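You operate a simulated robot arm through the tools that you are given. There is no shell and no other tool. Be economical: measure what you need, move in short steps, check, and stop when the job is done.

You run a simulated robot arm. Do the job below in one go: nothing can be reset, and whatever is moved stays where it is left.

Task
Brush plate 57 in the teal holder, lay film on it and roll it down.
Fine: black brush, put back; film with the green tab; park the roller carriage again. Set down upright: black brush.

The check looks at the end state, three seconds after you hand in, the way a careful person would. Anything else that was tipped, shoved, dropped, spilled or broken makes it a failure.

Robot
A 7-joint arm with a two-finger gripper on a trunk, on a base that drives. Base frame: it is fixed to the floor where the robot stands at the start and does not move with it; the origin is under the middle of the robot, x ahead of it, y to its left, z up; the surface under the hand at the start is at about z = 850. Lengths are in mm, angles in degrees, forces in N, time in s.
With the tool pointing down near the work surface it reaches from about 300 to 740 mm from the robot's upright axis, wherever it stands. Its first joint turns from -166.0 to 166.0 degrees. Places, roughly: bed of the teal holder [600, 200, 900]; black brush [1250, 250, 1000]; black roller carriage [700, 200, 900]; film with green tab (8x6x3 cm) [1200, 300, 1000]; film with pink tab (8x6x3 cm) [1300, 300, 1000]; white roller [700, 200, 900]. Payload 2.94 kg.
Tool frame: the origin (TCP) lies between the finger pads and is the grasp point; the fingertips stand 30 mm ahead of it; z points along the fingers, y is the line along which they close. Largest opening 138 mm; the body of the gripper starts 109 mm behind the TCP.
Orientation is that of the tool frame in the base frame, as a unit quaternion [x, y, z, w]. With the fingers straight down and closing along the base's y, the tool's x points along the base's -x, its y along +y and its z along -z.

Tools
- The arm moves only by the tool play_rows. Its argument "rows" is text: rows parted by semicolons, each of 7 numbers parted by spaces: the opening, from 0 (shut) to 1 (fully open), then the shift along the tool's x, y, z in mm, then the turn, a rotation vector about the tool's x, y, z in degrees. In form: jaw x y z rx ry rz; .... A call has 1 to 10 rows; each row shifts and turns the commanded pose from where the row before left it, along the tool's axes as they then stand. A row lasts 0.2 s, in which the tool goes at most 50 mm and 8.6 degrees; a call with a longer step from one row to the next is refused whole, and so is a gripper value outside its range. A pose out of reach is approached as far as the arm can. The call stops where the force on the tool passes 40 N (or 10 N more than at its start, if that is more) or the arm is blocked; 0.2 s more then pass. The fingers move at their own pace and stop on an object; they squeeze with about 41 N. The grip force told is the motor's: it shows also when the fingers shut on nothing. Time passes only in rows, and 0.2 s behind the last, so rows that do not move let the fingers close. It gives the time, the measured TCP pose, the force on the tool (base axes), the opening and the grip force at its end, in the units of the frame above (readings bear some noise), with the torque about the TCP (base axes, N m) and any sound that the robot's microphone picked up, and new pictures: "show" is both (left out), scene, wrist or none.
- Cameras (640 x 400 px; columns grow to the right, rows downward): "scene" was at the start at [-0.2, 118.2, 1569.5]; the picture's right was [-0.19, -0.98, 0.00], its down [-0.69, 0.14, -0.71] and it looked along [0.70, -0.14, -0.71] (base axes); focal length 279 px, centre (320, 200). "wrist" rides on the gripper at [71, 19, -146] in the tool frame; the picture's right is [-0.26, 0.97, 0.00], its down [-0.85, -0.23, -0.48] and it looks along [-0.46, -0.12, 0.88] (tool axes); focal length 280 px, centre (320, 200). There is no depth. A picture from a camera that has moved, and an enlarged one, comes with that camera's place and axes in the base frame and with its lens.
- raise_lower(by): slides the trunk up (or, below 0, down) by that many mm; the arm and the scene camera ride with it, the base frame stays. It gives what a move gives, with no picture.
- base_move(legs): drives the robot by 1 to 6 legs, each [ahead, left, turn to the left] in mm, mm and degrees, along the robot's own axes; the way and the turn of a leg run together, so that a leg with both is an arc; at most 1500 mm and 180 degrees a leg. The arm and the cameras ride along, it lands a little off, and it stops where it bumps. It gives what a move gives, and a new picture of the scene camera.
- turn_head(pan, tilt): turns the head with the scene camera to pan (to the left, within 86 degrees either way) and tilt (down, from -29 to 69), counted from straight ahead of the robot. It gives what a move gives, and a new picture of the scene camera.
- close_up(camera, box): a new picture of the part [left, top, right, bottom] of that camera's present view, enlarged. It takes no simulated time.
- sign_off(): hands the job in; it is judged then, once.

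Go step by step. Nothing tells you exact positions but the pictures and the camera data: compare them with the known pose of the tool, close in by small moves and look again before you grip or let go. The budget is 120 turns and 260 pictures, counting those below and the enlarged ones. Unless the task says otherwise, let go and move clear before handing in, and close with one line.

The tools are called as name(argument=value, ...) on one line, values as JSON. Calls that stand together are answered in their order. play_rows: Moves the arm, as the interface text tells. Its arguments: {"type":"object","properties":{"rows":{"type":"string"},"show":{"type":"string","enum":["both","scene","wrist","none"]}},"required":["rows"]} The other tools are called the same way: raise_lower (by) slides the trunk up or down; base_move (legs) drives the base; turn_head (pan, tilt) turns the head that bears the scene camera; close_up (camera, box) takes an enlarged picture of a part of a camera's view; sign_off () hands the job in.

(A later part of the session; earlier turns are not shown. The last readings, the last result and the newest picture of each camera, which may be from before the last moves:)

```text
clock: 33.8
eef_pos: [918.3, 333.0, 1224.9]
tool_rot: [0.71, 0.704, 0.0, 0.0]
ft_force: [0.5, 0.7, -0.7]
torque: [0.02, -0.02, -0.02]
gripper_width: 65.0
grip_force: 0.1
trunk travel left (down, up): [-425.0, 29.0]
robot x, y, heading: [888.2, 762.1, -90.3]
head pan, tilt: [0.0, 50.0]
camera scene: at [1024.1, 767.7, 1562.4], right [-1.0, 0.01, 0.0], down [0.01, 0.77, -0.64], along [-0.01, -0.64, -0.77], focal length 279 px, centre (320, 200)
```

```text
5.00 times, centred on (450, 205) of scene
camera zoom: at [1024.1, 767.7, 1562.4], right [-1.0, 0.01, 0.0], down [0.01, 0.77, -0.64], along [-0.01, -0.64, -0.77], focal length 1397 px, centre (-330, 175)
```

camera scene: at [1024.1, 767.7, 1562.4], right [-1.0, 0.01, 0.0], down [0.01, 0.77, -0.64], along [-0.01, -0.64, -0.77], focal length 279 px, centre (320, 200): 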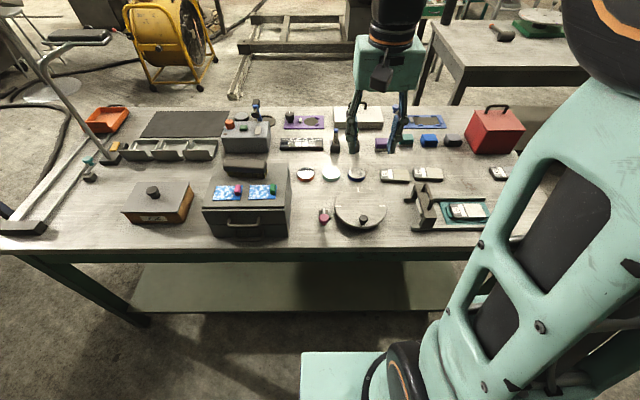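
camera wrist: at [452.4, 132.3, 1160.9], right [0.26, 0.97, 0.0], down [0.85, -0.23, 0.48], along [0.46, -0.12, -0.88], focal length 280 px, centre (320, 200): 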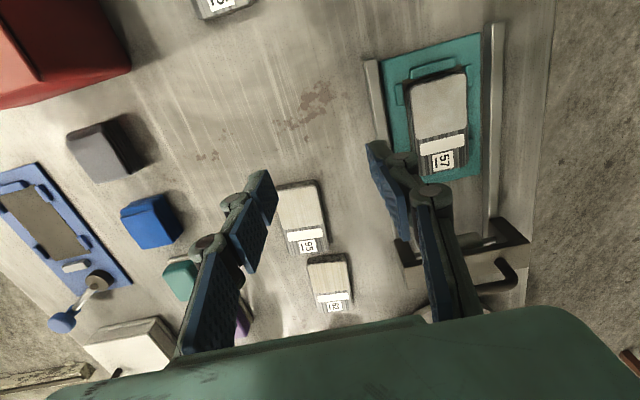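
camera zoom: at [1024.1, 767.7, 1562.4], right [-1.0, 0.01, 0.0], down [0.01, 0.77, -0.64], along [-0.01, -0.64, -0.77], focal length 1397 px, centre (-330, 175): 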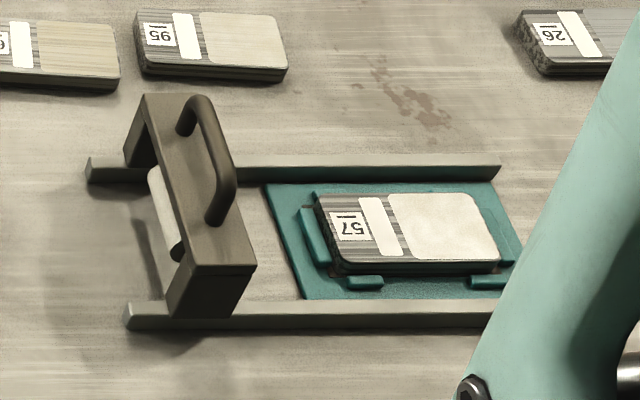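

Clear view: black brush lies on the grey drawer box along x, with the pink and green-tab films in front of it. I'll move the hand above the box to measure.

play_rows(rows="0.47 -8 43 0 0 0 0;0.47 -8 43 0 0 0 0;0.47 -8 43 0 0 0 0;0.47 -8 43 0 0 0 0;0.47 -8 43 0 0 0 0;0.47 -8 43 0 0 0 0;0.47 -8 43 0 0 0 0;0.47 0 0 0 0 0 0")

close_up(camera="wrist", box=[200, 80, 440, 260])

```text
clock: 35.6
eef_pos: [1217.8, 275.5, 1224.2]
tool_rot: [0.71, 0.704, 0.0, 0.0]
ft_force: [-0.4, 0.0, 0.0]
torque: [0.01, 0.0, 0.02]
gripper_width: 65.0
grip_force: 0.1
trunk travel left (down, up): [-425.0, 29.0]
robot x, y, heading: [890.5, 769.5, -90.5]
head pan, tilt: [0.0, 50.0]
camera scene: at [1023.7, 768.0, 1562.5], right [-1.0, 0.01, 0.0], down [0.01, 0.77, -0.64], along [-0.01, -0.64, -0.77], focal length 279 px, centre (320, 200)
camera wrist: at [1237.4, 346.9, 1370.6], right [0.96, -0.27, 0.0], down [-0.24, -0.85, 0.48], along [-0.13, -0.46, -0.88], focal length 280 px, centre (320, 200)
```

scene: 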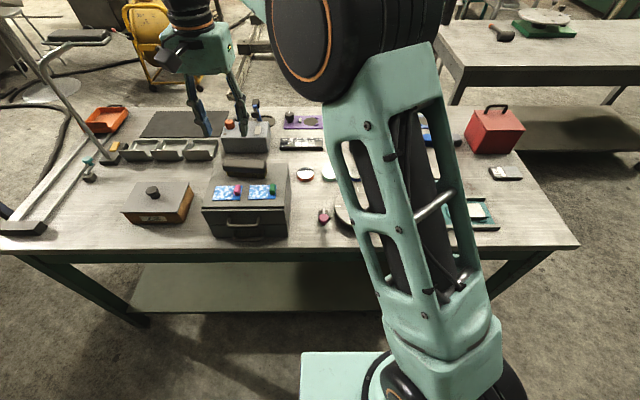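
wrist: 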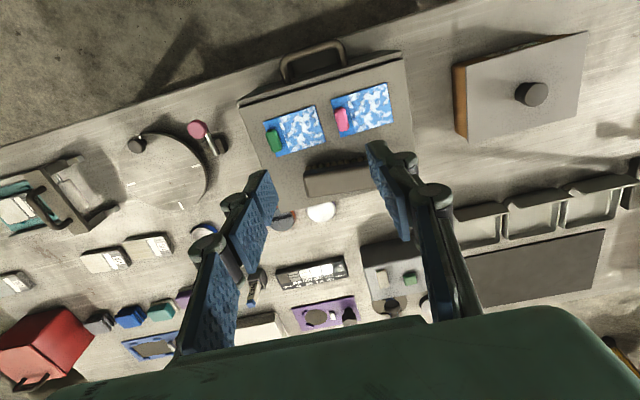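

```text
2.22 times, centred on (320, 170) of wrist
camera zoom: at [1237.4, 346.9, 1370.6], right [0.96, -0.27, 0.0], down [-0.24, -0.85, 0.48], along [-0.13, -0.46, -0.88], focal length 623 px, centre (320, 267)
```

zoom: 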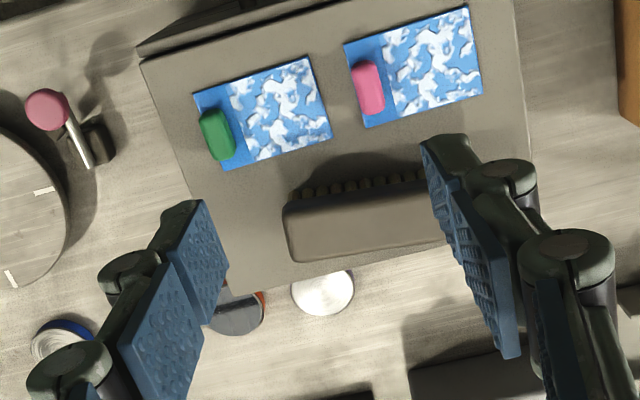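

Box top is about z = 992, brush near (1226, 190) and green tab near (1149, 259). I'll rotate the gripper so it closes along y, for the brush.

play_rows(rows="0.47 -45 0 0 0 0 0;0.47 -40 -10 0 0 0 -8.5;0.47 0 0 0 0 0 -8.5;0.47 0 0 0 0 0 -8.5;0.47 0 0 0 0 0 -8.5;0.47 0 0 0 0 0 -8.5;0.47 0 0 0 0 0 -8.5;0.47 0 0 0 0 0 -8.5;0.47 0 0 0 0 0 -8.5;0.47 0 0 0 0 0 -8.5", show="none")

play_rows(rows="0.55 0 0 30 0 0 -8.5;0.55 0 0 40 0 0 -5.5;0.55 0 0 0 0 0 0")

close_up(camera="wrist", box=[180, 60, 460, 280])

```text
clock: 37.8
eef_pos: [1209.1, 188.8, 1225.6]
tool_rot: [0.121, 0.993, 0.001, 0.0]
ft_force: [0.4, -0.1, 0.0]
torque: [0.04, -0.01, 0.04]
gripper_width: 64.9
grip_force: 0.0
trunk travel left (down, up): [-425.0, 29.0]
robot x, y, heading: [888.8, 766.8, -90.6]
head pan, tilt: [0.0, 50.0]
```

```text
clock: 38.6
eef_pos: [1207.6, 188.4, 1154.8]
tool_rot: [-0.001, 1.0, -0.001, 0.0]
ft_force: [0.0, -0.1, -0.1]
torque: [0.03, -0.02, -0.01]
gripper_width: 75.6
grip_force: 0.0
trunk travel left (down, up): [-425.0, 29.0]
robot x, y, heading: [891.0, 769.2, -90.4]
head pan, tilt: [0.0, 50.0]
camera scene: at [1024.0, 767.8, 1562.4], right [-1.0, 0.01, 0.0], down [0.01, 0.77, -0.64], along [-0.01, -0.64, -0.77], focal length 279 px, centre (320, 200)
camera wrist: at [1136.7, 209.4, 1300.6], right [0.26, 0.97, 0.0], down [0.85, -0.23, 0.48], along [0.46, -0.12, -0.88], focal length 280 px, centre (320, 200)
```

scene: 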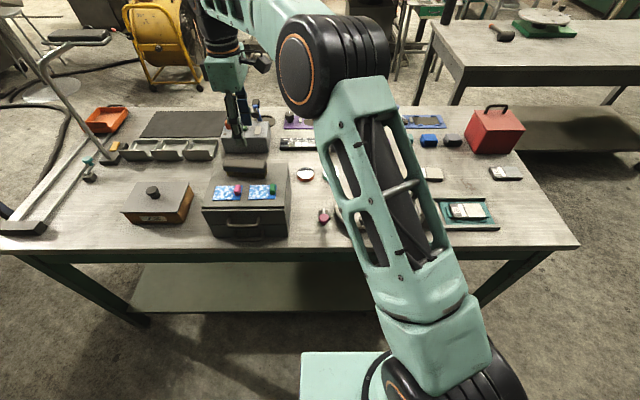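
wrist: 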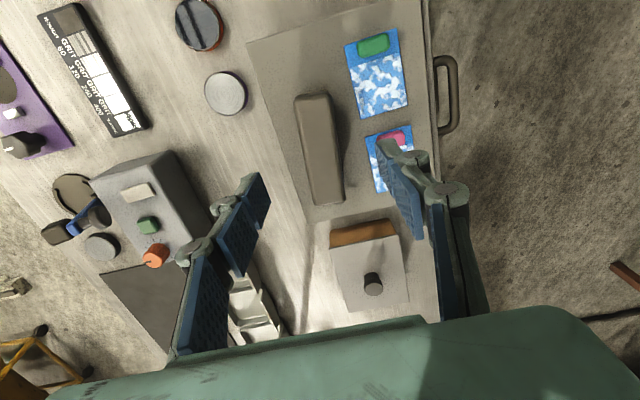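

```text
1.82 times, centred on (320, 170) of wrist
camera zoom: at [1136.7, 209.4, 1300.6], right [0.26, 0.97, 0.0], down [0.85, -0.23, 0.48], along [0.46, -0.12, -0.88], focal length 510 px, centre (320, 254)
```

zoom: 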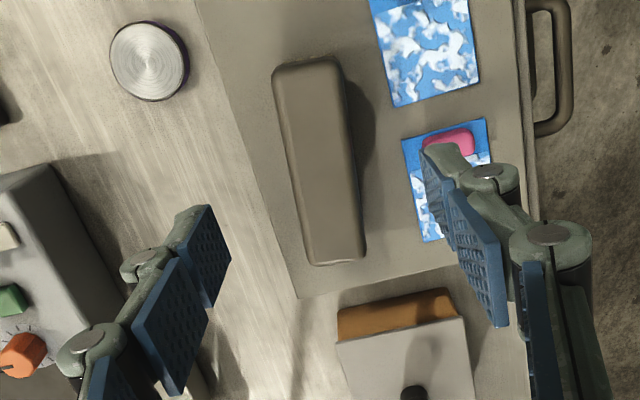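

play_rows(rows="0.6 -23 -4.5 25 0 0 6.2;0.6 0 0 40 0 0 0;0.6 0 0 20 0 0 0;0.6 0 0 0 0 0 0", show="none")

close_up(camera="wrist", box=[180, 40, 460, 260])

close_up(camera="scene", box=[190, 120, 300, 210])

```text
clock: 39.6
eef_pos: [1229.8, 186.6, 1069.0]
tool_rot: [0.054, 0.999, 0.0, -0.001]
ft_force: [0.4, -0.6, -0.3]
torque: [-0.02, 0.0, 0.0]
gripper_width: 82.6
grip_force: 0.0
trunk travel left (down, up): [-425.0, 29.0]
robot x, y, heading: [889.9, 767.8, -90.5]
head pan, tilt: [0.0, 50.0]
```

```text
1.82 times, centred on (320, 150) of wrist
camera zoom: at [1161.4, 214.2, 1214.9], right [0.37, 0.93, 0.0], down [0.82, -0.32, 0.48], along [0.44, -0.17, -0.88], focal length 510 px, centre (320, 291)
```

zoom: 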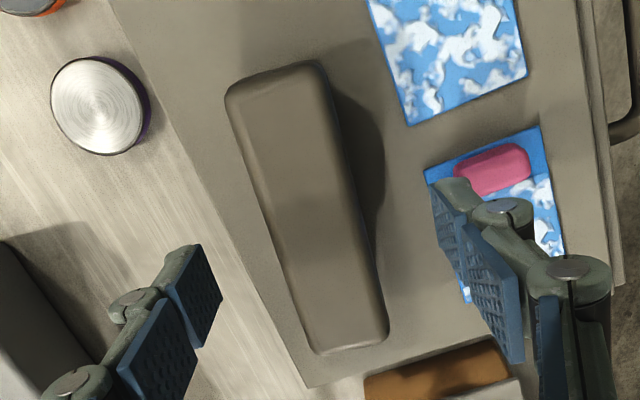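

```text
4.44 times, centred on (245, 165) of scene
camera zoom: at [1024.1, 767.8, 1562.4], right [-1.0, 0.01, 0.0], down [0.01, 0.77, -0.64], along [-0.01, -0.64, -0.77], focal length 1242 px, centre (653, 356)
```

zoom: 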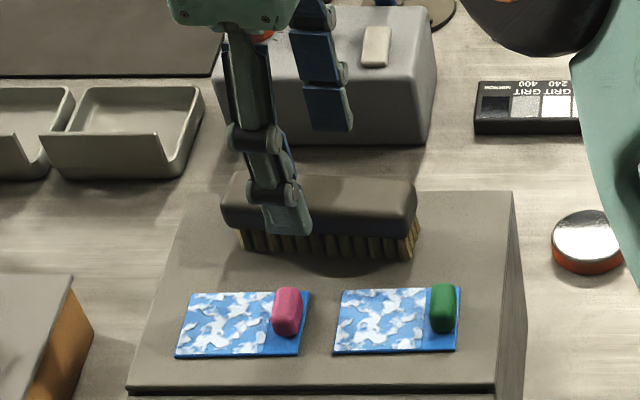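

Alignment is within 1–2 mm. I'll descend and close on the brush back.

play_rows(rows="0.6 0 -1 15 0 0 0;0.6 0 0 14 0 0 0;0.4 0 0 0 0 0 0;0.2 0 0 0 0 0 0;0.2 0 0 0 0 0 0;0.2 0 0 0 0 0 0;0.2 0 0 0 0 0 0", show="none")

close_up(camera="wrist", box=[180, 40, 460, 260])

close_up(camera="scene", box=[190, 120, 300, 210])

```text
clock: 41.2
eef_pos: [1229.3, 186.1, 1040.3]
tool_rot: [0.054, 0.999, 0.0, 0.0]
ft_force: [-0.3, -0.4, 0.0]
torque: [-0.01, 0.0, 0.01]
gripper_width: 36.8
grip_force: 40.6
trunk travel left (down, up): [-425.0, 29.0]
robot x, y, heading: [888.4, 765.6, -90.4]
head pan, tilt: [0.0, 50.0]
```

```text
1.82 times, centred on (320, 150) of wrist
camera zoom: at [1161.9, 212.1, 1185.9], right [0.36, 0.93, 0.0], down [0.82, -0.32, 0.48], along [0.44, -0.17, -0.88], focal length 510 px, centre (320, 291)
```

zoom: 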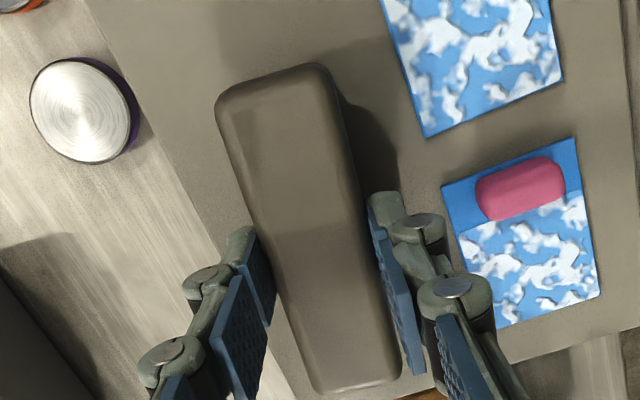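

```text
4.44 times, centred on (245, 165) of scene
camera zoom: at [1024.1, 767.7, 1562.4], right [-1.0, 0.01, 0.0], down [0.01, 0.77, -0.64], along [-0.01, -0.64, -0.77], focal length 1242 px, centre (653, 356)
```

zoom: 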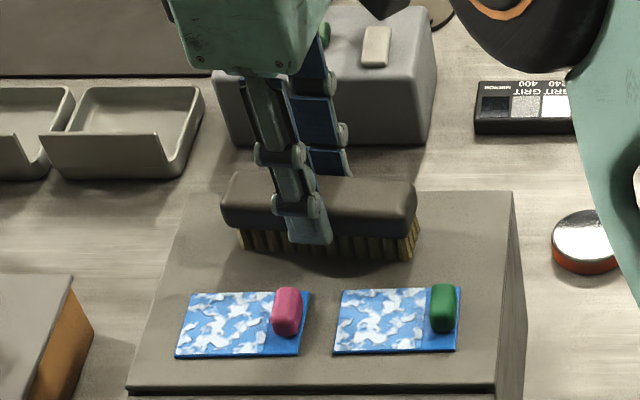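

Brush gripped (36.8 mm). Lift straight up and carry it over to the bed.

play_rows(rows="0.2 0 0 -20 0 0 0;0.2 0 0 -40 0 0 0;0.2 0 0 -40 0 0 -6.2;0.2 45 0 -10 0 0 0;0.2 48 0 0 0 0 0;0.2 48 5 0 0 0 0;0.2 48 5 0 0 0 0;0.2 48 5 0 0 0 0;0.2 48 5 0 0 0 0;0.2 48 5 0 0 0 0", show="scene")

play_rows(rows="0.2 48 5 0 0 0 0;0.2 48 5 0 0 0 0;0.2 48 5 0 0 0 0;0.2 48 5 0 0 0 0;0.2 48 1 0 0 0 0;0.2 48 0 0 0 0 0;0.2 45 0 0 0 0 0;0.2 0 0 0 0 0 0")

```text
clock: 43.4
eef_pos: [899.8, 208.0, 1153.1]
tool_rot: [0.0, 1.0, 0.0, 0.0]
ft_force: [-0.5, 0.7, -1.2]
torque: [-0.04, 0.0, -0.01]
gripper_width: 37.3
grip_force: 41.6
trunk travel left (down, up): [-425.0, 29.0]
robot x, y, heading: [889.9, 771.1, -90.7]
head pan, tilt: [0.0, 50.0]
camera scene: at [1023.1, 767.7, 1562.5], right [-1.0, 0.01, 0.0], down [0.01, 0.77, -0.64], along [-0.01, -0.64, -0.77], focal length 279 px, centre (320, 200)
```

scene: 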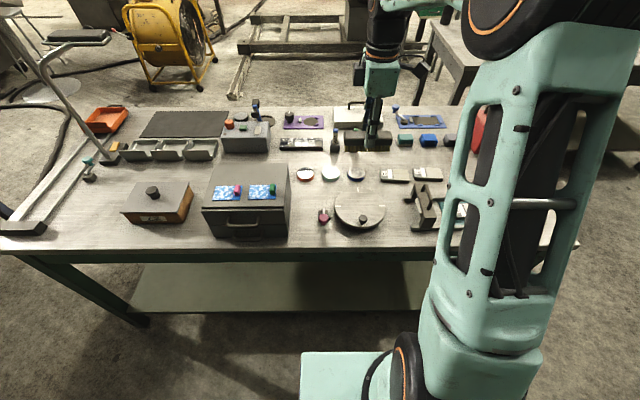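

```text
clock: 45.2
eef_pos: [565.4, 231.2, 1151.4]
tool_rot: [0.0, 1.0, 0.0, 0.0]
ft_force: [-0.6, 1.1, -0.2]
torque: [0.02, -0.02, -0.03]
gripper_width: 37.2
grip_force: 41.1
trunk travel left (down, up): [-425.0, 29.0]
robot x, y, heading: [889.9, 764.0, -90.6]
head pan, tilt: [0.0, 50.0]
camera scene: at [1024.3, 767.7, 1562.4], right [-1.0, 0.01, 0.0], down [0.01, 0.77, -0.64], along [-0.01, -0.64, -0.77], focal length 279 px, centre (320, 200)
camera wrist: at [494.8, 251.8, 1297.9], right [0.26, 0.97, 0.0], down [0.85, -0.23, 0.48], along [0.46, -0.12, -0.88], focal length 280 px, centre (320, 200)
```

scene: 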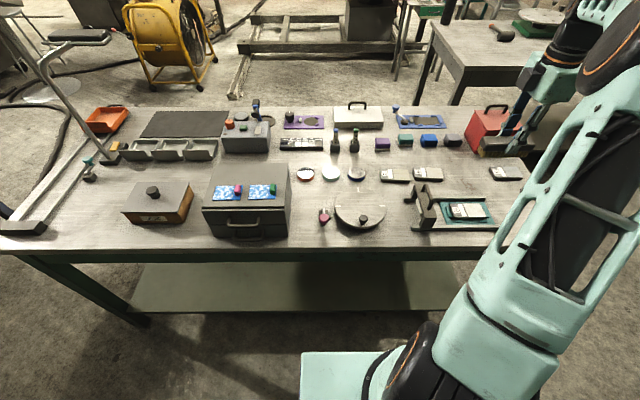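
wrist: 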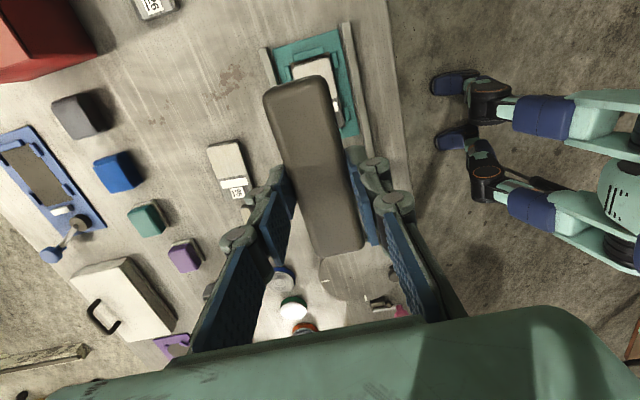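

play_rows(rows="0.2 0 0 45 0 0 0;0.2 0 0 45 0 0 0;0.2 0 0 45 0 0 0;0.2 0 0 45 0 0 0;0.2 0 0 38 0 0 0;0.2 0 0 0 0 0 0")

close_up(camera="scene", box=[390, 150, 530, 240])

```text
clock: 46.6
eef_pos: [564.8, 234.1, 932.1]
tool_rot: [0.0, 1.0, 0.0, 0.001]
ft_force: [-0.1, 0.3, -1.1]
torque: [-0.01, -0.02, 0.02]
gripper_width: 37.1
grip_force: 41.2
trunk travel left (down, up): [-425.0, 29.0]
robot x, y, heading: [888.5, 764.6, -90.4]
head pan, tilt: [0.0, 50.0]
camera scene: at [1024.0, 767.7, 1562.4], right [-1.0, 0.01, 0.0], down [0.01, 0.77, -0.64], along [-0.01, -0.64, -0.77], focal length 279 px, centre (320, 200)
camera wrist: at [494.3, 252.4, 1078.0], right [0.26, 0.96, 0.0], down [0.85, -0.23, 0.48], along [0.46, -0.13, -0.88], focal length 280 px, centre (320, 200)
```

scene: 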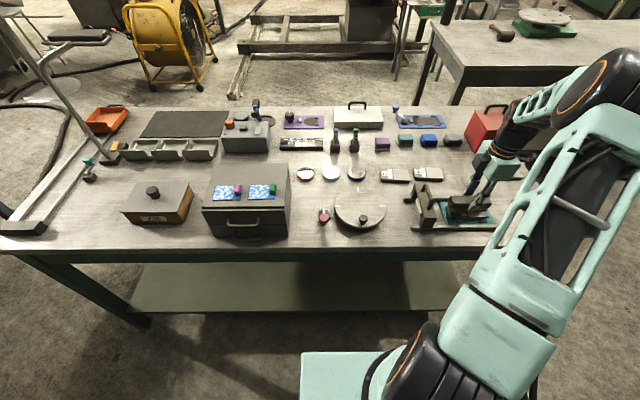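
wrist: 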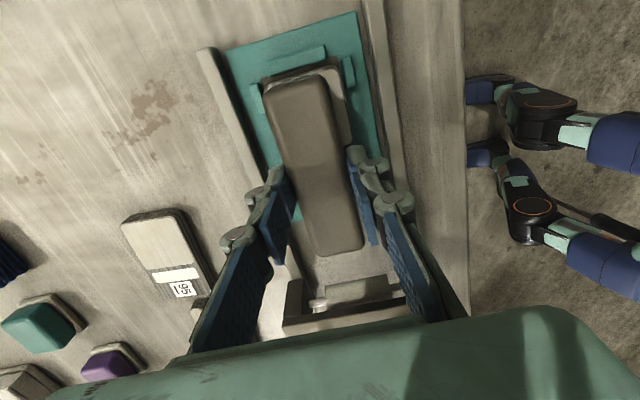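

```text
4.44 times, centred on (460, 195) of scene
camera zoom: at [1024.0, 767.7, 1562.4], right [-1.0, 0.01, 0.0], down [0.01, 0.77, -0.64], along [-0.01, -0.64, -0.77], focal length 1242 px, centre (-302, 222)
```

zoom: 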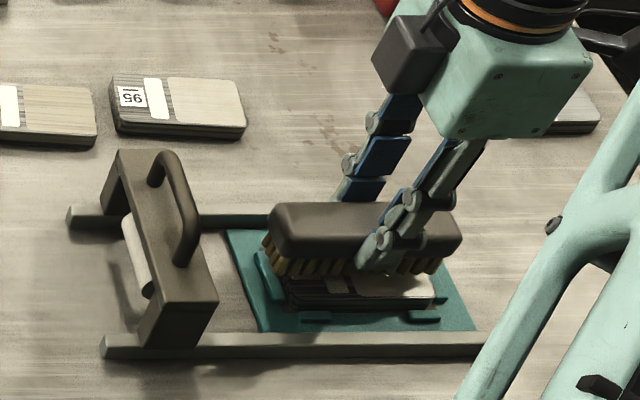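

play_rows(rows="0.2 -8 0 8 0 0 0;0.2 0 0 3 0 0 0;0.2 0 0 2 0 0 0;0.2 0 0 0 0 0 0", show="none")

play_rows(rows="0.2 0 0 1 0 0 0;0.2 0 0 1 0 0 0;0.2 0 0 1 0 0 0;0.2 0 0 0 0 0 0", show="none")

close_up(camera="scene", box=[430, 180, 510, 235])

```text
clock: 47.6
eef_pos: [574.0, 231.6, 922.4]
tool_rot: [0.001, 1.0, -0.001, 0.0]
ft_force: [-1.0, 2.0, 16.1]
torque: [0.19, -0.48, 0.03]
gripper_width: 37.0
grip_force: 41.0
trunk travel left (down, up): [-425.0, 29.0]
robot x, y, heading: [885.5, 767.6, -90.4]
head pan, tilt: [0.0, 50.0]
```

```text
clock: 48.6
eef_pos: [574.2, 230.9, 921.6]
tool_rot: [-0.001, 1.0, -0.003, -0.002]
ft_force: [-0.9, 1.3, 37.6]
torque: [0.12, -0.19, -0.02]
gripper_width: 37.1
grip_force: 40.9
trunk travel left (down, up): [-425.0, 29.0]
robot x, y, heading: [890.7, 770.7, -90.6]
head pan, tilt: [0.0, 50.0]
```

```text
7.27 times, centred on (470, 208) of scene
camera zoom: at [1026.4, 772.2, 1562.3], right [-1.0, 0.01, 0.0], down [0.01, 0.76, -0.65], along [-0.01, -0.65, -0.76], focal length 2032 px, centre (-771, 146)
```

zoom: 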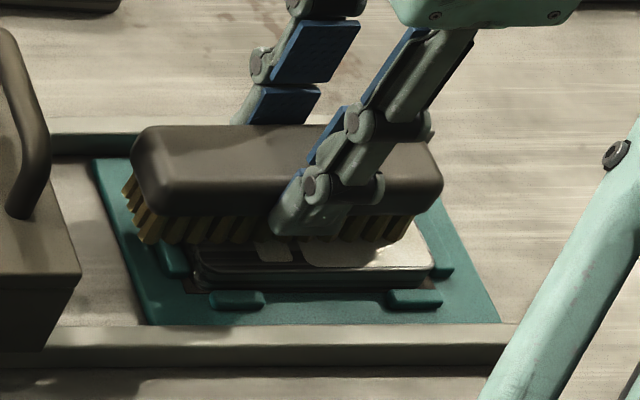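

play_rows(rows="0.2 0 0 -3.3 0 0 0;0.2 0 0 0 0 0 0", show="none")

play_rows(rows="0.2 12 0 0 0 0 0;0.2 12 0 0 0 0 0;0.2 12 0 0 0 0 0;0.2 12 0 0 0 0 0;0.2 0 0 0 0 0 0", show="wrist")

```text
clock: 49.2
eef_pos: [573.5, 231.9, 921.6]
tool_rot: [0.0, 1.0, -0.001, -0.002]
ft_force: [-3.5, -1.4, 23.0]
torque: [-0.21, 0.61, 0.06]
gripper_width: 36.9
grip_force: 41.0
trunk travel left (down, up): [-425.0, 29.0]
robot x, y, heading: [890.3, 766.7, -90.5]
head pan, tilt: [0.0, 50.0]
```

```text
clock: 50.4
eef_pos: [526.5, 231.8, 920.1]
tool_rot: [0.0, 1.0, -0.001, -0.001]
ft_force: [6.8, 0.0, 21.5]
torque: [0.0, -0.91, -0.05]
gripper_width: 36.9
grip_force: 41.1
trunk travel left (down, up): [-425.0, 29.0]
robot x, y, heading: [889.7, 764.7, -90.4]
head pan, tilt: [0.0, 50.0]
camera wrist: at [455.4, 252.0, 1067.1], right [0.26, 0.96, 0.0], down [0.85, -0.23, 0.48], along [0.46, -0.13, -0.88], focal length 280 px, centre (320, 200)
```

wrist: 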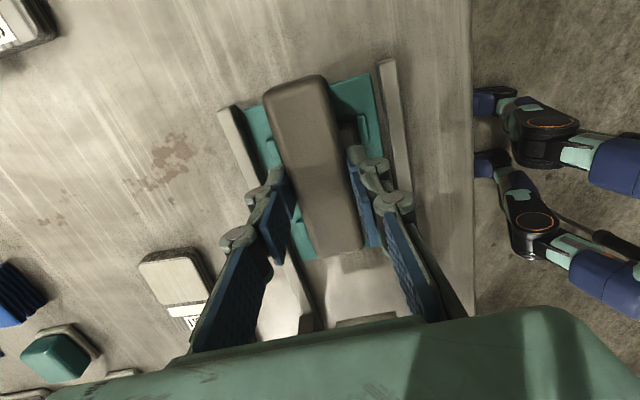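

Brushing with light pressure; a few more strokes covering the full width.

play_rows(rows="0.2 0 5 -1 0 0 0;0.2 -12 4 0 0 0 0;0.2 -12 0 0 0 0 0;0.2 -12 0 0 0 0 0;0.2 -10 0 0 0 0 0;0.2 0 -9 0 0 0 0;0.2 12 -8 0 0 0 0;0.2 12 0 0 0 0 0;0.2 12 0 0 0 0 0;0.2 10 0 0 0 0 0", show="none")

play_rows(rows="0.2 -12 4 0 0 0 0;0.2 -12 4 0 0 0 0;0.2 -12 0 0 0 0 0;0.2 -10 0 0 0 0 0;0.2 12 0 0 0 0 0;0.2 12 0 0 0 0 0;0.2 12 0 0 0 0 0;0.2 -12 0 0 0 0 0;0.2 -10 0 0 0 0 0;0.2 0 0 0 0 0 0", show="none")

play_rows(rows="0.2 0 0 -15 0 0 0;0.2 0 0 -45 0 0 0;0.2 0 0 -45 0 0 0;0.2 0 0 -45 0 0 0;0.2 0 0 -45 0 0 0;0.2 0 0 -35 0 0 0;0.2 -48 0 0 0 0 0;0.2 -48 0 0 0 0 0;0.2 -48 0 0 0 0 0;0.2 -48 0 0 0 0 0", show="none")

close_up(camera="scene", box=[400, 160, 510, 240])

```text
clock: 52.6
eef_pos: [526.4, 223.1, 921.6]
tool_rot: [0.0, 1.0, 0.0, 0.0]
ft_force: [1.7, 0.8, 3.4]
torque: [-0.01, 0.04, 0.02]
gripper_width: 36.9
grip_force: 41.4
trunk travel left (down, up): [-425.0, 29.0]
robot x, y, heading: [890.0, 767.0, -90.3]
head pan, tilt: [0.0, 50.0]
```

```text
clock: 54.8
eef_pos: [557.1, 229.4, 922.1]
tool_rot: [0.0, 1.0, 0.0, 0.0]
ft_force: [-0.1, 1.1, 2.3]
torque: [0.0, 0.16, 0.0]
gripper_width: 36.9
grip_force: 40.9
trunk travel left (down, up): [-425.0, 29.0]
robot x, y, heading: [891.6, 764.6, -90.4]
head pan, tilt: [0.0, 50.0]
```

```text
clock: 57.0
eef_pos: [751.4, 229.5, 1152.3]
tool_rot: [-0.001, 1.0, 0.0, -0.002]
ft_force: [-0.4, -0.3, -0.7]
torque: [-0.03, 0.03, 0.02]
gripper_width: 37.3
grip_force: 41.3
trunk travel left (down, up): [-425.0, 29.0]
robot x, y, heading: [888.7, 764.9, -90.6]
head pan, tilt: [0.0, 50.0]
```

```text
5.00 times, centred on (455, 200) of scene
camera zoom: at [1025.1, 767.7, 1562.3], right [-1.0, 0.01, 0.0], down [0.01, 0.77, -0.64], along [-0.01, -0.64, -0.77], focal length 1397 px, centre (-355, 200)
```

zoom: 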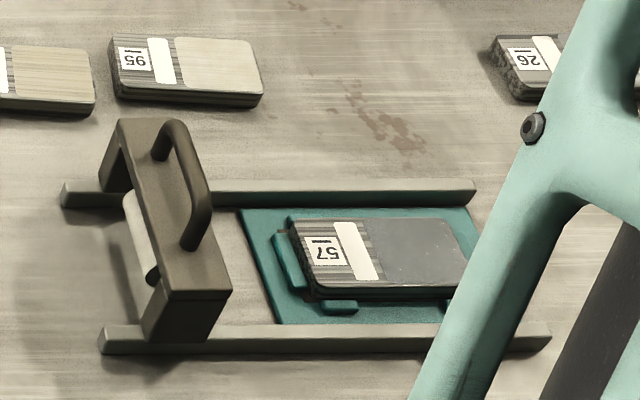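

The coat has turned from dusty cream to clean grey. I'll look closer before putting the brush back.

close_up(camera="scene", box=[450, 195, 500, 230])

play_rows(rows="0.2 -48 0 0 0 0 0;0.2 -48 0 0 0 0 0;0.2 -48 0 0 0 0 0;0.2 -48 -4 0 0 0 0;0.2 0 0 0 0 0 0", show="scene")

close_up(camera="scene", box=[440, 190, 510, 235])

```text
11.43 times, centred on (475, 212) of scene
camera zoom: at [1025.1, 767.7, 1562.3], right [-1.0, 0.01, 0.0], down [0.01, 0.77, -0.64], along [-0.01, -0.64, -0.77], focal length 3194 px, centre (-1451, 57)
```

zoom: 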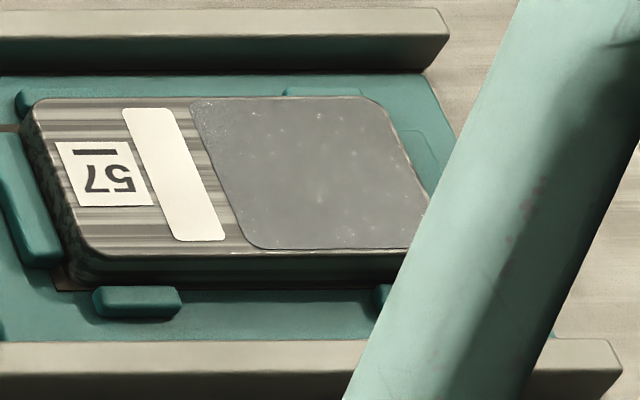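

```text
clock: 58.2
eef_pos: [943.4, 225.1, 1153.7]
tool_rot: [0.001, 1.0, 0.001, 0.001]
ft_force: [0.2, -0.1, -0.8]
torque: [0.02, 0.03, 0.03]
gripper_width: 37.2
grip_force: 40.9
trunk travel left (down, up): [-425.0, 29.0]
robot x, y, heading: [891.1, 766.0, -90.4]
head pan, tilt: [0.0, 50.0]
camera scene: at [1023.8, 767.7, 1562.4], right [-1.0, 0.01, 0.0], down [0.01, 0.77, -0.64], along [-0.01, -0.64, -0.77], focal length 279 px, centre (320, 200)
```

scene: 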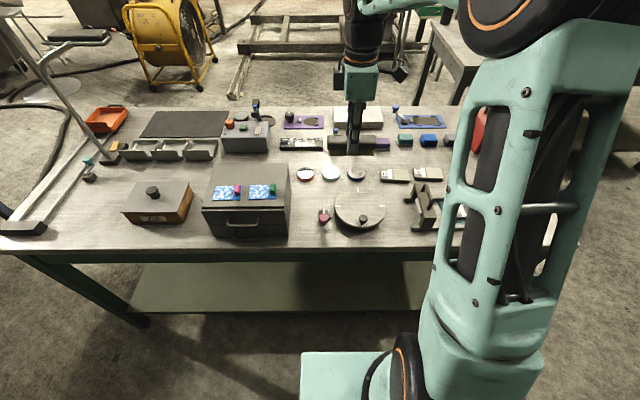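

```text
8.89 times, centred on (475, 212) of scene
camera zoom: at [1023.8, 767.7, 1562.4], right [-1.0, 0.01, 0.0], down [0.01, 0.77, -0.64], along [-0.01, -0.64, -0.77], focal length 2484 px, centre (-1058, 89)
```

zoom: 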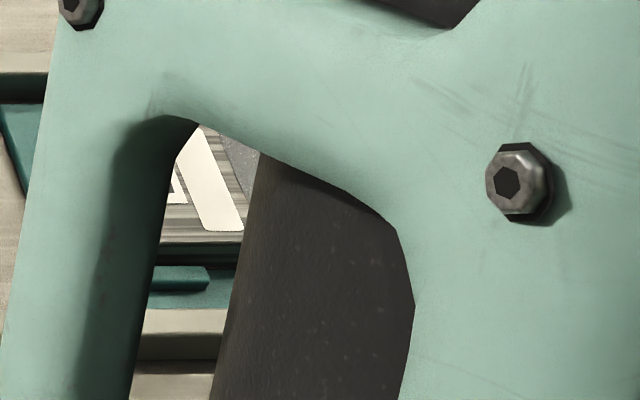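

Plate is clean. Returning the brush to exactly where it came from (net offsets are tracked).

play_rows(rows="0.2 -48 -7 0 0 0 0;0.2 -48 -7 0 0 0 0;0.2 -48 -7 0 0 0 0;0.2 -48 -7 0 0 0 0;0.2 -48 -7 0 0 0 0;0.2 -48 -7 0 0 0 0;0.2 -2 0 0 0 0 6.2;0.2 0 0 40 0 0 0;0.2 0 0 40 0 0 0;0.2 0 0 0 0 0 0", show="none")

close_up(camera="wrist", box=[180, 40, 460, 260])

close_up(camera="scene", box=[190, 120, 300, 210])

```text
clock: 60.4
eef_pos: [1231.4, 184.4, 1071.6]
tool_rot: [0.054, 0.999, 0.0, 0.0]
ft_force: [0.2, 0.0, -1.5]
torque: [-0.02, 0.01, -0.01]
gripper_width: 37.1
grip_force: 41.0
trunk travel left (down, up): [-425.0, 29.0]
robot x, y, heading: [894.3, 770.2, -90.6]
head pan, tilt: [0.0, 50.0]
```

```text
1.82 times, centred on (320, 150) of wrist
camera zoom: at [1163.0, 211.6, 1216.1], right [0.37, 0.93, 0.0], down [0.82, -0.32, 0.48], along [0.44, -0.17, -0.88], focal length 510 px, centre (320, 291)
```

zoom: 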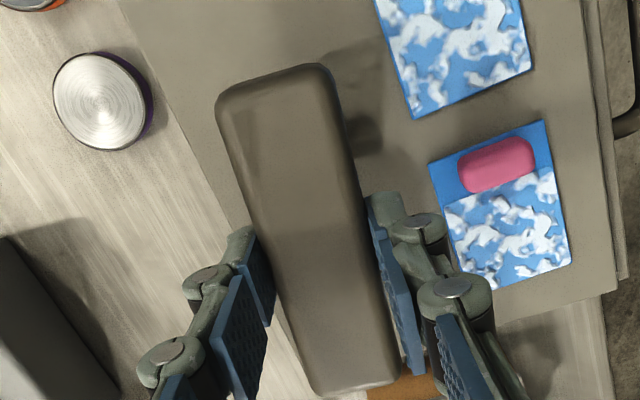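

```text
4.44 times, centred on (245, 165) of scene
camera zoom: at [1024.0, 767.8, 1562.4], right [-1.0, 0.01, 0.0], down [0.01, 0.77, -0.64], along [-0.01, -0.64, -0.77], focal length 1242 px, centre (653, 356)
```

zoom: 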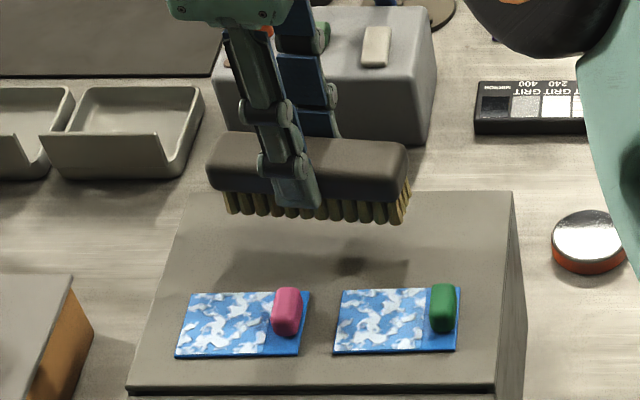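

Over the original spot. Lower in small steps until it touches, then release.

play_rows(rows="0.2 0 0 20 0 0 0;0.2 0 0 7 0 0 0;0.2 0 0 2 0 0 0;0.2 0 0 1 0 0 0;0.2 0 0 0 0 0 0", show="none")

close_up(camera="scene", box=[190, 120, 300, 210])

```text
clock: 61.6
eef_pos: [1232.3, 184.0, 1042.0]
tool_rot: [0.055, 0.999, 0.0, 0.0]
ft_force: [-0.8, -0.4, -0.6]
torque: [0.04, 0.02, 0.01]
gripper_width: 37.2
grip_force: 41.2
trunk travel left (down, up): [-425.0, 29.0]
robot x, y, heading: [888.5, 766.1, -90.4]
head pan, tilt: [0.0, 50.0]
```

```text
4.44 times, centred on (245, 165) of scene
camera zoom: at [1024.1, 767.6, 1562.4], right [-1.0, 0.01, 0.0], down [0.01, 0.77, -0.64], along [-0.01, -0.64, -0.77], focal length 1242 px, centre (653, 356)
```

zoom: 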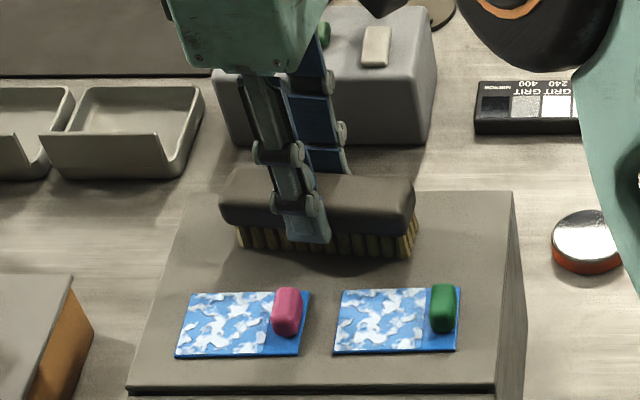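

play_rows(rows="0.2 0 0 1 0 0 0;0.2 0 0 0.7 0 0 0;0.3 0 0 0 0 0 0;0.4 0 0 0 0 0 0;0.55 0 0 0 0 0 0;0.55 0 0 0 0 0 0", show="none")

play_rows(rows="0.55 0 0 -15 0 0 0;0.55 0 0 -45 0 0 0;0.55 0 0 -45 0 0 0;0.55 20 0 -30 0 0 8;0.55 20 0 0 0 0 8.3;0.55 0 0 0 0 0 8.5;0.55 0 0 0 0 0 8.5;0.55 0 0 0 0 0 8.5;0.55 0 0 0 0 0 8.5;0.55 0 0 0 0 0 8.5", show="scene")

close_up(camera="scene", box=[190, 120, 300, 210])

```text
clock: 63.0
eef_pos: [1231.1, 183.4, 1039.1]
tool_rot: [0.054, 0.999, 0.0, 0.0]
ft_force: [-0.3, -0.3, 0.0]
torque: [-0.04, 0.01, -0.03]
gripper_width: 75.7
grip_force: 0.1
trunk travel left (down, up): [-425.0, 29.0]
robot x, y, heading: [885.9, 765.7, -90.6]
head pan, tilt: [0.0, 50.0]
```

```text
clock: 65.2
eef_pos: [1191.5, 190.2, 1174.7]
tool_rot: [0.539, 0.842, 0.0, 0.0]
ft_force: [-0.6, 0.2, 0.4]
torque: [0.04, 0.0, -0.04]
gripper_width: 75.9
grip_force: 0.1
trunk travel left (down, up): [-425.0, 29.0]
robot x, y, heading: [890.9, 768.9, -90.5]
head pan, tilt: [0.0, 50.0]
camera scene: at [1024.1, 767.8, 1562.4], right [-1.0, 0.01, 0.0], down [0.01, 0.77, -0.64], along [-0.01, -0.64, -0.77], focal length 279 px, centre (320, 200)
```

scene: 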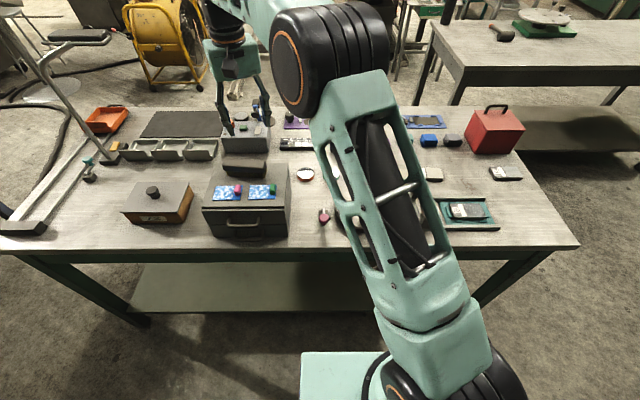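

```text
4.44 times, centred on (245, 165) of scene
camera zoom: at [1024.1, 767.8, 1562.4], right [-1.0, 0.01, 0.0], down [0.01, 0.77, -0.64], along [-0.01, -0.64, -0.77], focal length 1242 px, centre (653, 356)
```

zoom: 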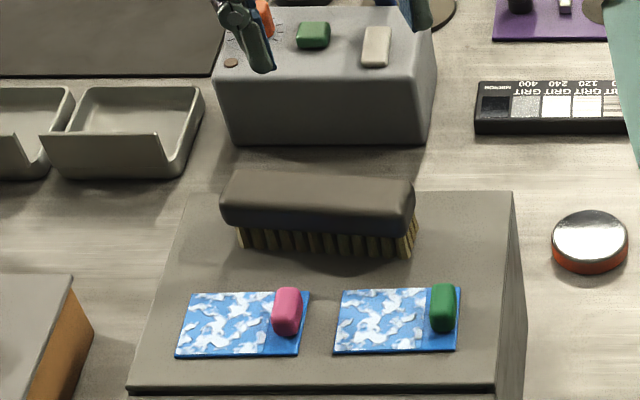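

Brush is back in place. Now I'll align over the green tab, with the jaws closing along x.

play_rows(rows="0.55 0 0 0 0 0 7.5;0.55 0 0 0 0 0 7.6;0.55 0 0 0 0 0 7.6;0.55 35 -20 10 0 0 0;0.5 35 -20 30 0 0 0;0.5 0 0 40 0 0 0;0.5 0 0 0 0 0 0", show="none")

close_up(camera="wrist", box=[180, 40, 460, 260])

close_up(camera="scene", box=[210, 150, 300, 220])

```text
refused: row 5 steps farther than a row can; nothing moved
```

```text
1.82 times, centred on (320, 150) of wrist
camera zoom: at [1180.2, 263.4, 1319.5], right [0.99, 0.17, 0.0], down [0.15, -0.87, 0.48], along [0.08, -0.47, -0.88], focal length 510 px, centre (320, 291)
```

zoom: 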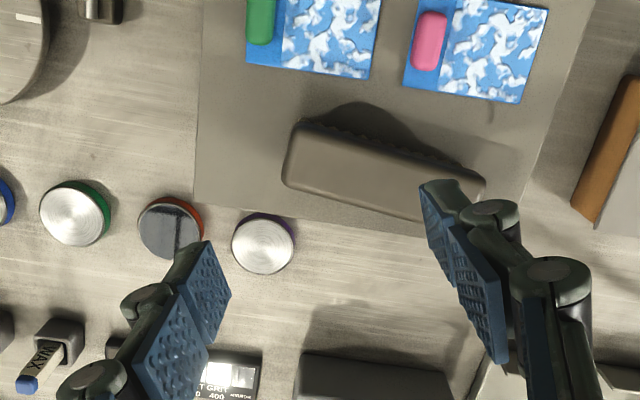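

```text
5.71 times, centred on (255, 185) of scene
camera zoom: at [1024.1, 767.8, 1562.4], right [-1.0, 0.01, 0.0], down [0.01, 0.77, -0.64], along [-0.01, -0.64, -0.77], focal length 1597 px, centre (691, 286)
```

zoom: 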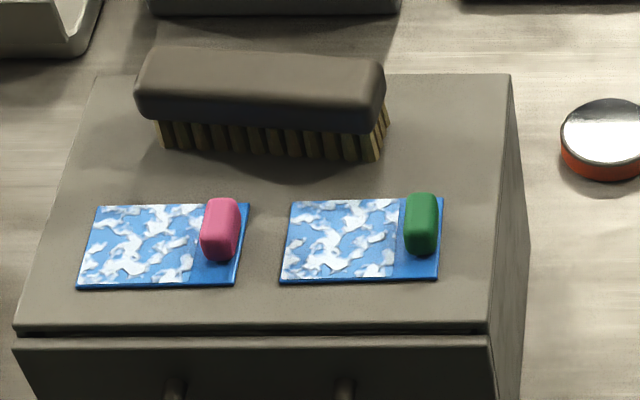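

play_rows(rows="0.55 0 0 0 0 0 7.5;0.55 0 0 0 0 0 7.6;0.55 0 0 0 0 0 7.6;0.55 35 -20 0 0 0 0;0.5 35 -20 10 0 0 0;0.5 0 0 35 0 0 0;0.5 0 0 35 0 0 0;0.5 0 0 0 0 0 0", show="none")

close_up(camera="wrist", box=[180, 40, 460, 260])

close_up(camera="scene", box=[210, 150, 300, 220])

```text
clock: 67.0
eef_pos: [1151.6, 259.7, 1093.5]
tool_rot: [0.693, 0.721, 0.0, 0.0]
ft_force: [-0.3, 0.1, -0.4]
torque: [0.03, 0.0, -0.01]
gripper_width: 69.1
grip_force: 0.0
trunk travel left (down, up): [-425.0, 29.0]
robot x, y, heading: [889.6, 768.3, -90.8]
head pan, tilt: [0.0, 50.0]
```

```text
1.82 times, centred on (320, 150) of wrist
camera zoom: at [1166.9, 332.1, 1238.7], right [0.97, -0.22, 0.0], down [-0.2, -0.86, 0.48], along [-0.11, -0.46, -0.88], focal length 510 px, centre (320, 291)
```

zoom: 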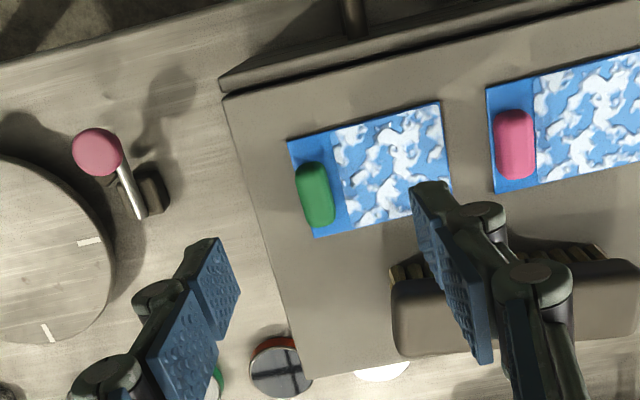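

```text
5.71 times, centred on (255, 185) of scene
camera zoom: at [1024.0, 767.8, 1562.4], right [-1.0, 0.01, 0.0], down [0.01, 0.77, -0.64], along [-0.01, -0.64, -0.77], focal length 1597 px, centre (691, 286)
```

zoom: 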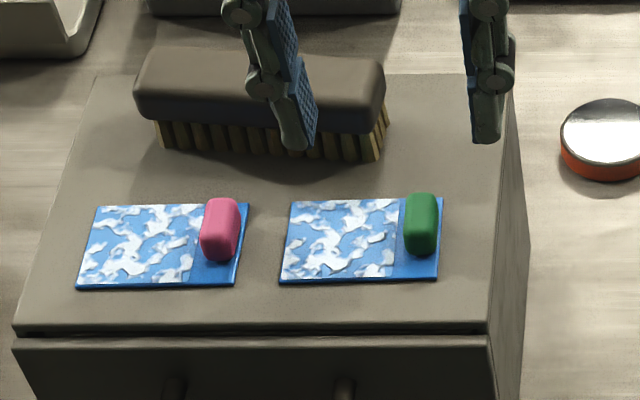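

play_rows(rows="0.4 0 -2 30 0 0 0;0.35 0 0 25 0 0 0;0.35 0 0 6 0 0 0;0.35 0 0 0 0 0 0", show="none")

close_up(camera="wrist", box=[220, 60, 420, 220])

close_up(camera="scene", box=[230, 160, 300, 210])

```text
clock: 68.0
eef_pos: [1148.1, 260.0, 1033.7]
tool_rot: [0.693, 0.721, 0.0, 0.001]
ft_force: [-0.4, -0.1, 0.7]
torque: [0.02, 0.04, -0.05]
gripper_width: 48.2
grip_force: 0.0
trunk travel left (down, up): [-425.0, 29.0]
robot x, y, heading: [889.7, 763.3, -90.5]
head pan, tilt: [0.0, 50.0]
```

```text
2.50 times, centred on (320, 140) of wrist
camera zoom: at [1164.3, 331.9, 1178.8], right [0.97, -0.22, 0.0], down [-0.2, -0.86, 0.48], along [-0.11, -0.46, -0.88], focal length 701 px, centre (320, 350)
```

zoom: 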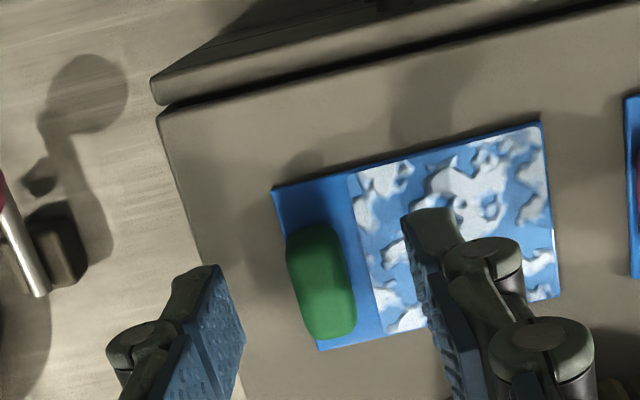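

```text
8.00 times, centred on (265, 185) of scene
camera zoom: at [1024.0, 767.8, 1562.4], right [-1.0, 0.01, 0.0], down [0.01, 0.77, -0.64], along [-0.01, -0.64, -0.77], focal length 2236 px, centre (760, 320)
```

zoom: 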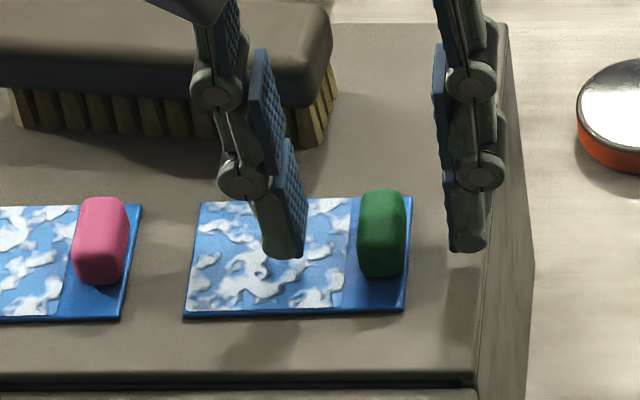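

play_rows(rows="0.35 0 0 3 0 0 0;0.35 0 0 2 0 0 0;0.2 0 0 0 0 0 0;0.05 0 0 0 0 0 0;0.05 0 0 0 0 0 0;0.05 0 0 0 0 0 0", show="none")

close_up(camera="wrist", box=[220, 60, 420, 220])

close_up(camera="scene", box=[230, 160, 300, 210])

```text
clock: 69.4
eef_pos: [1147.9, 259.7, 1028.4]
tool_rot: [0.693, 0.721, 0.0, 0.0]
ft_force: [0.2, 0.5, -0.1]
torque: [-0.02, 0.04, -0.04]
gripper_width: 13.5
grip_force: 40.3
trunk travel left (down, up): [-425.0, 29.0]
robot x, y, heading: [885.2, 765.4, -90.6]
head pan, tilt: [0.0, 50.0]
```

```text
2.50 times, centred on (320, 140) of wrist
camera zoom: at [1163.6, 330.9, 1174.1], right [0.97, -0.22, 0.0], down [-0.2, -0.86, 0.48], along [-0.11, -0.46, -0.88], focal length 701 px, centre (320, 350)
```

zoom: 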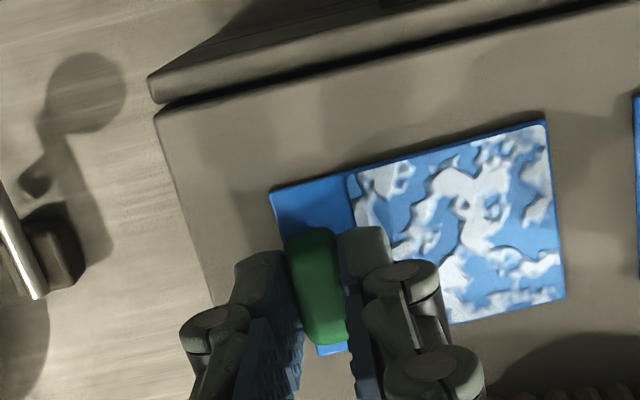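

```text
8.00 times, centred on (265, 185) of scene
camera zoom: at [1024.1, 767.7, 1562.4], right [-1.0, 0.01, 0.0], down [0.01, 0.77, -0.64], along [-0.01, -0.64, -0.77], focal length 2236 px, centre (760, 320)
```

zoom: 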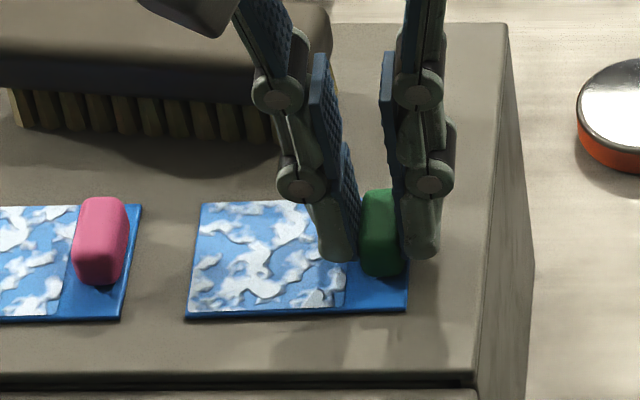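

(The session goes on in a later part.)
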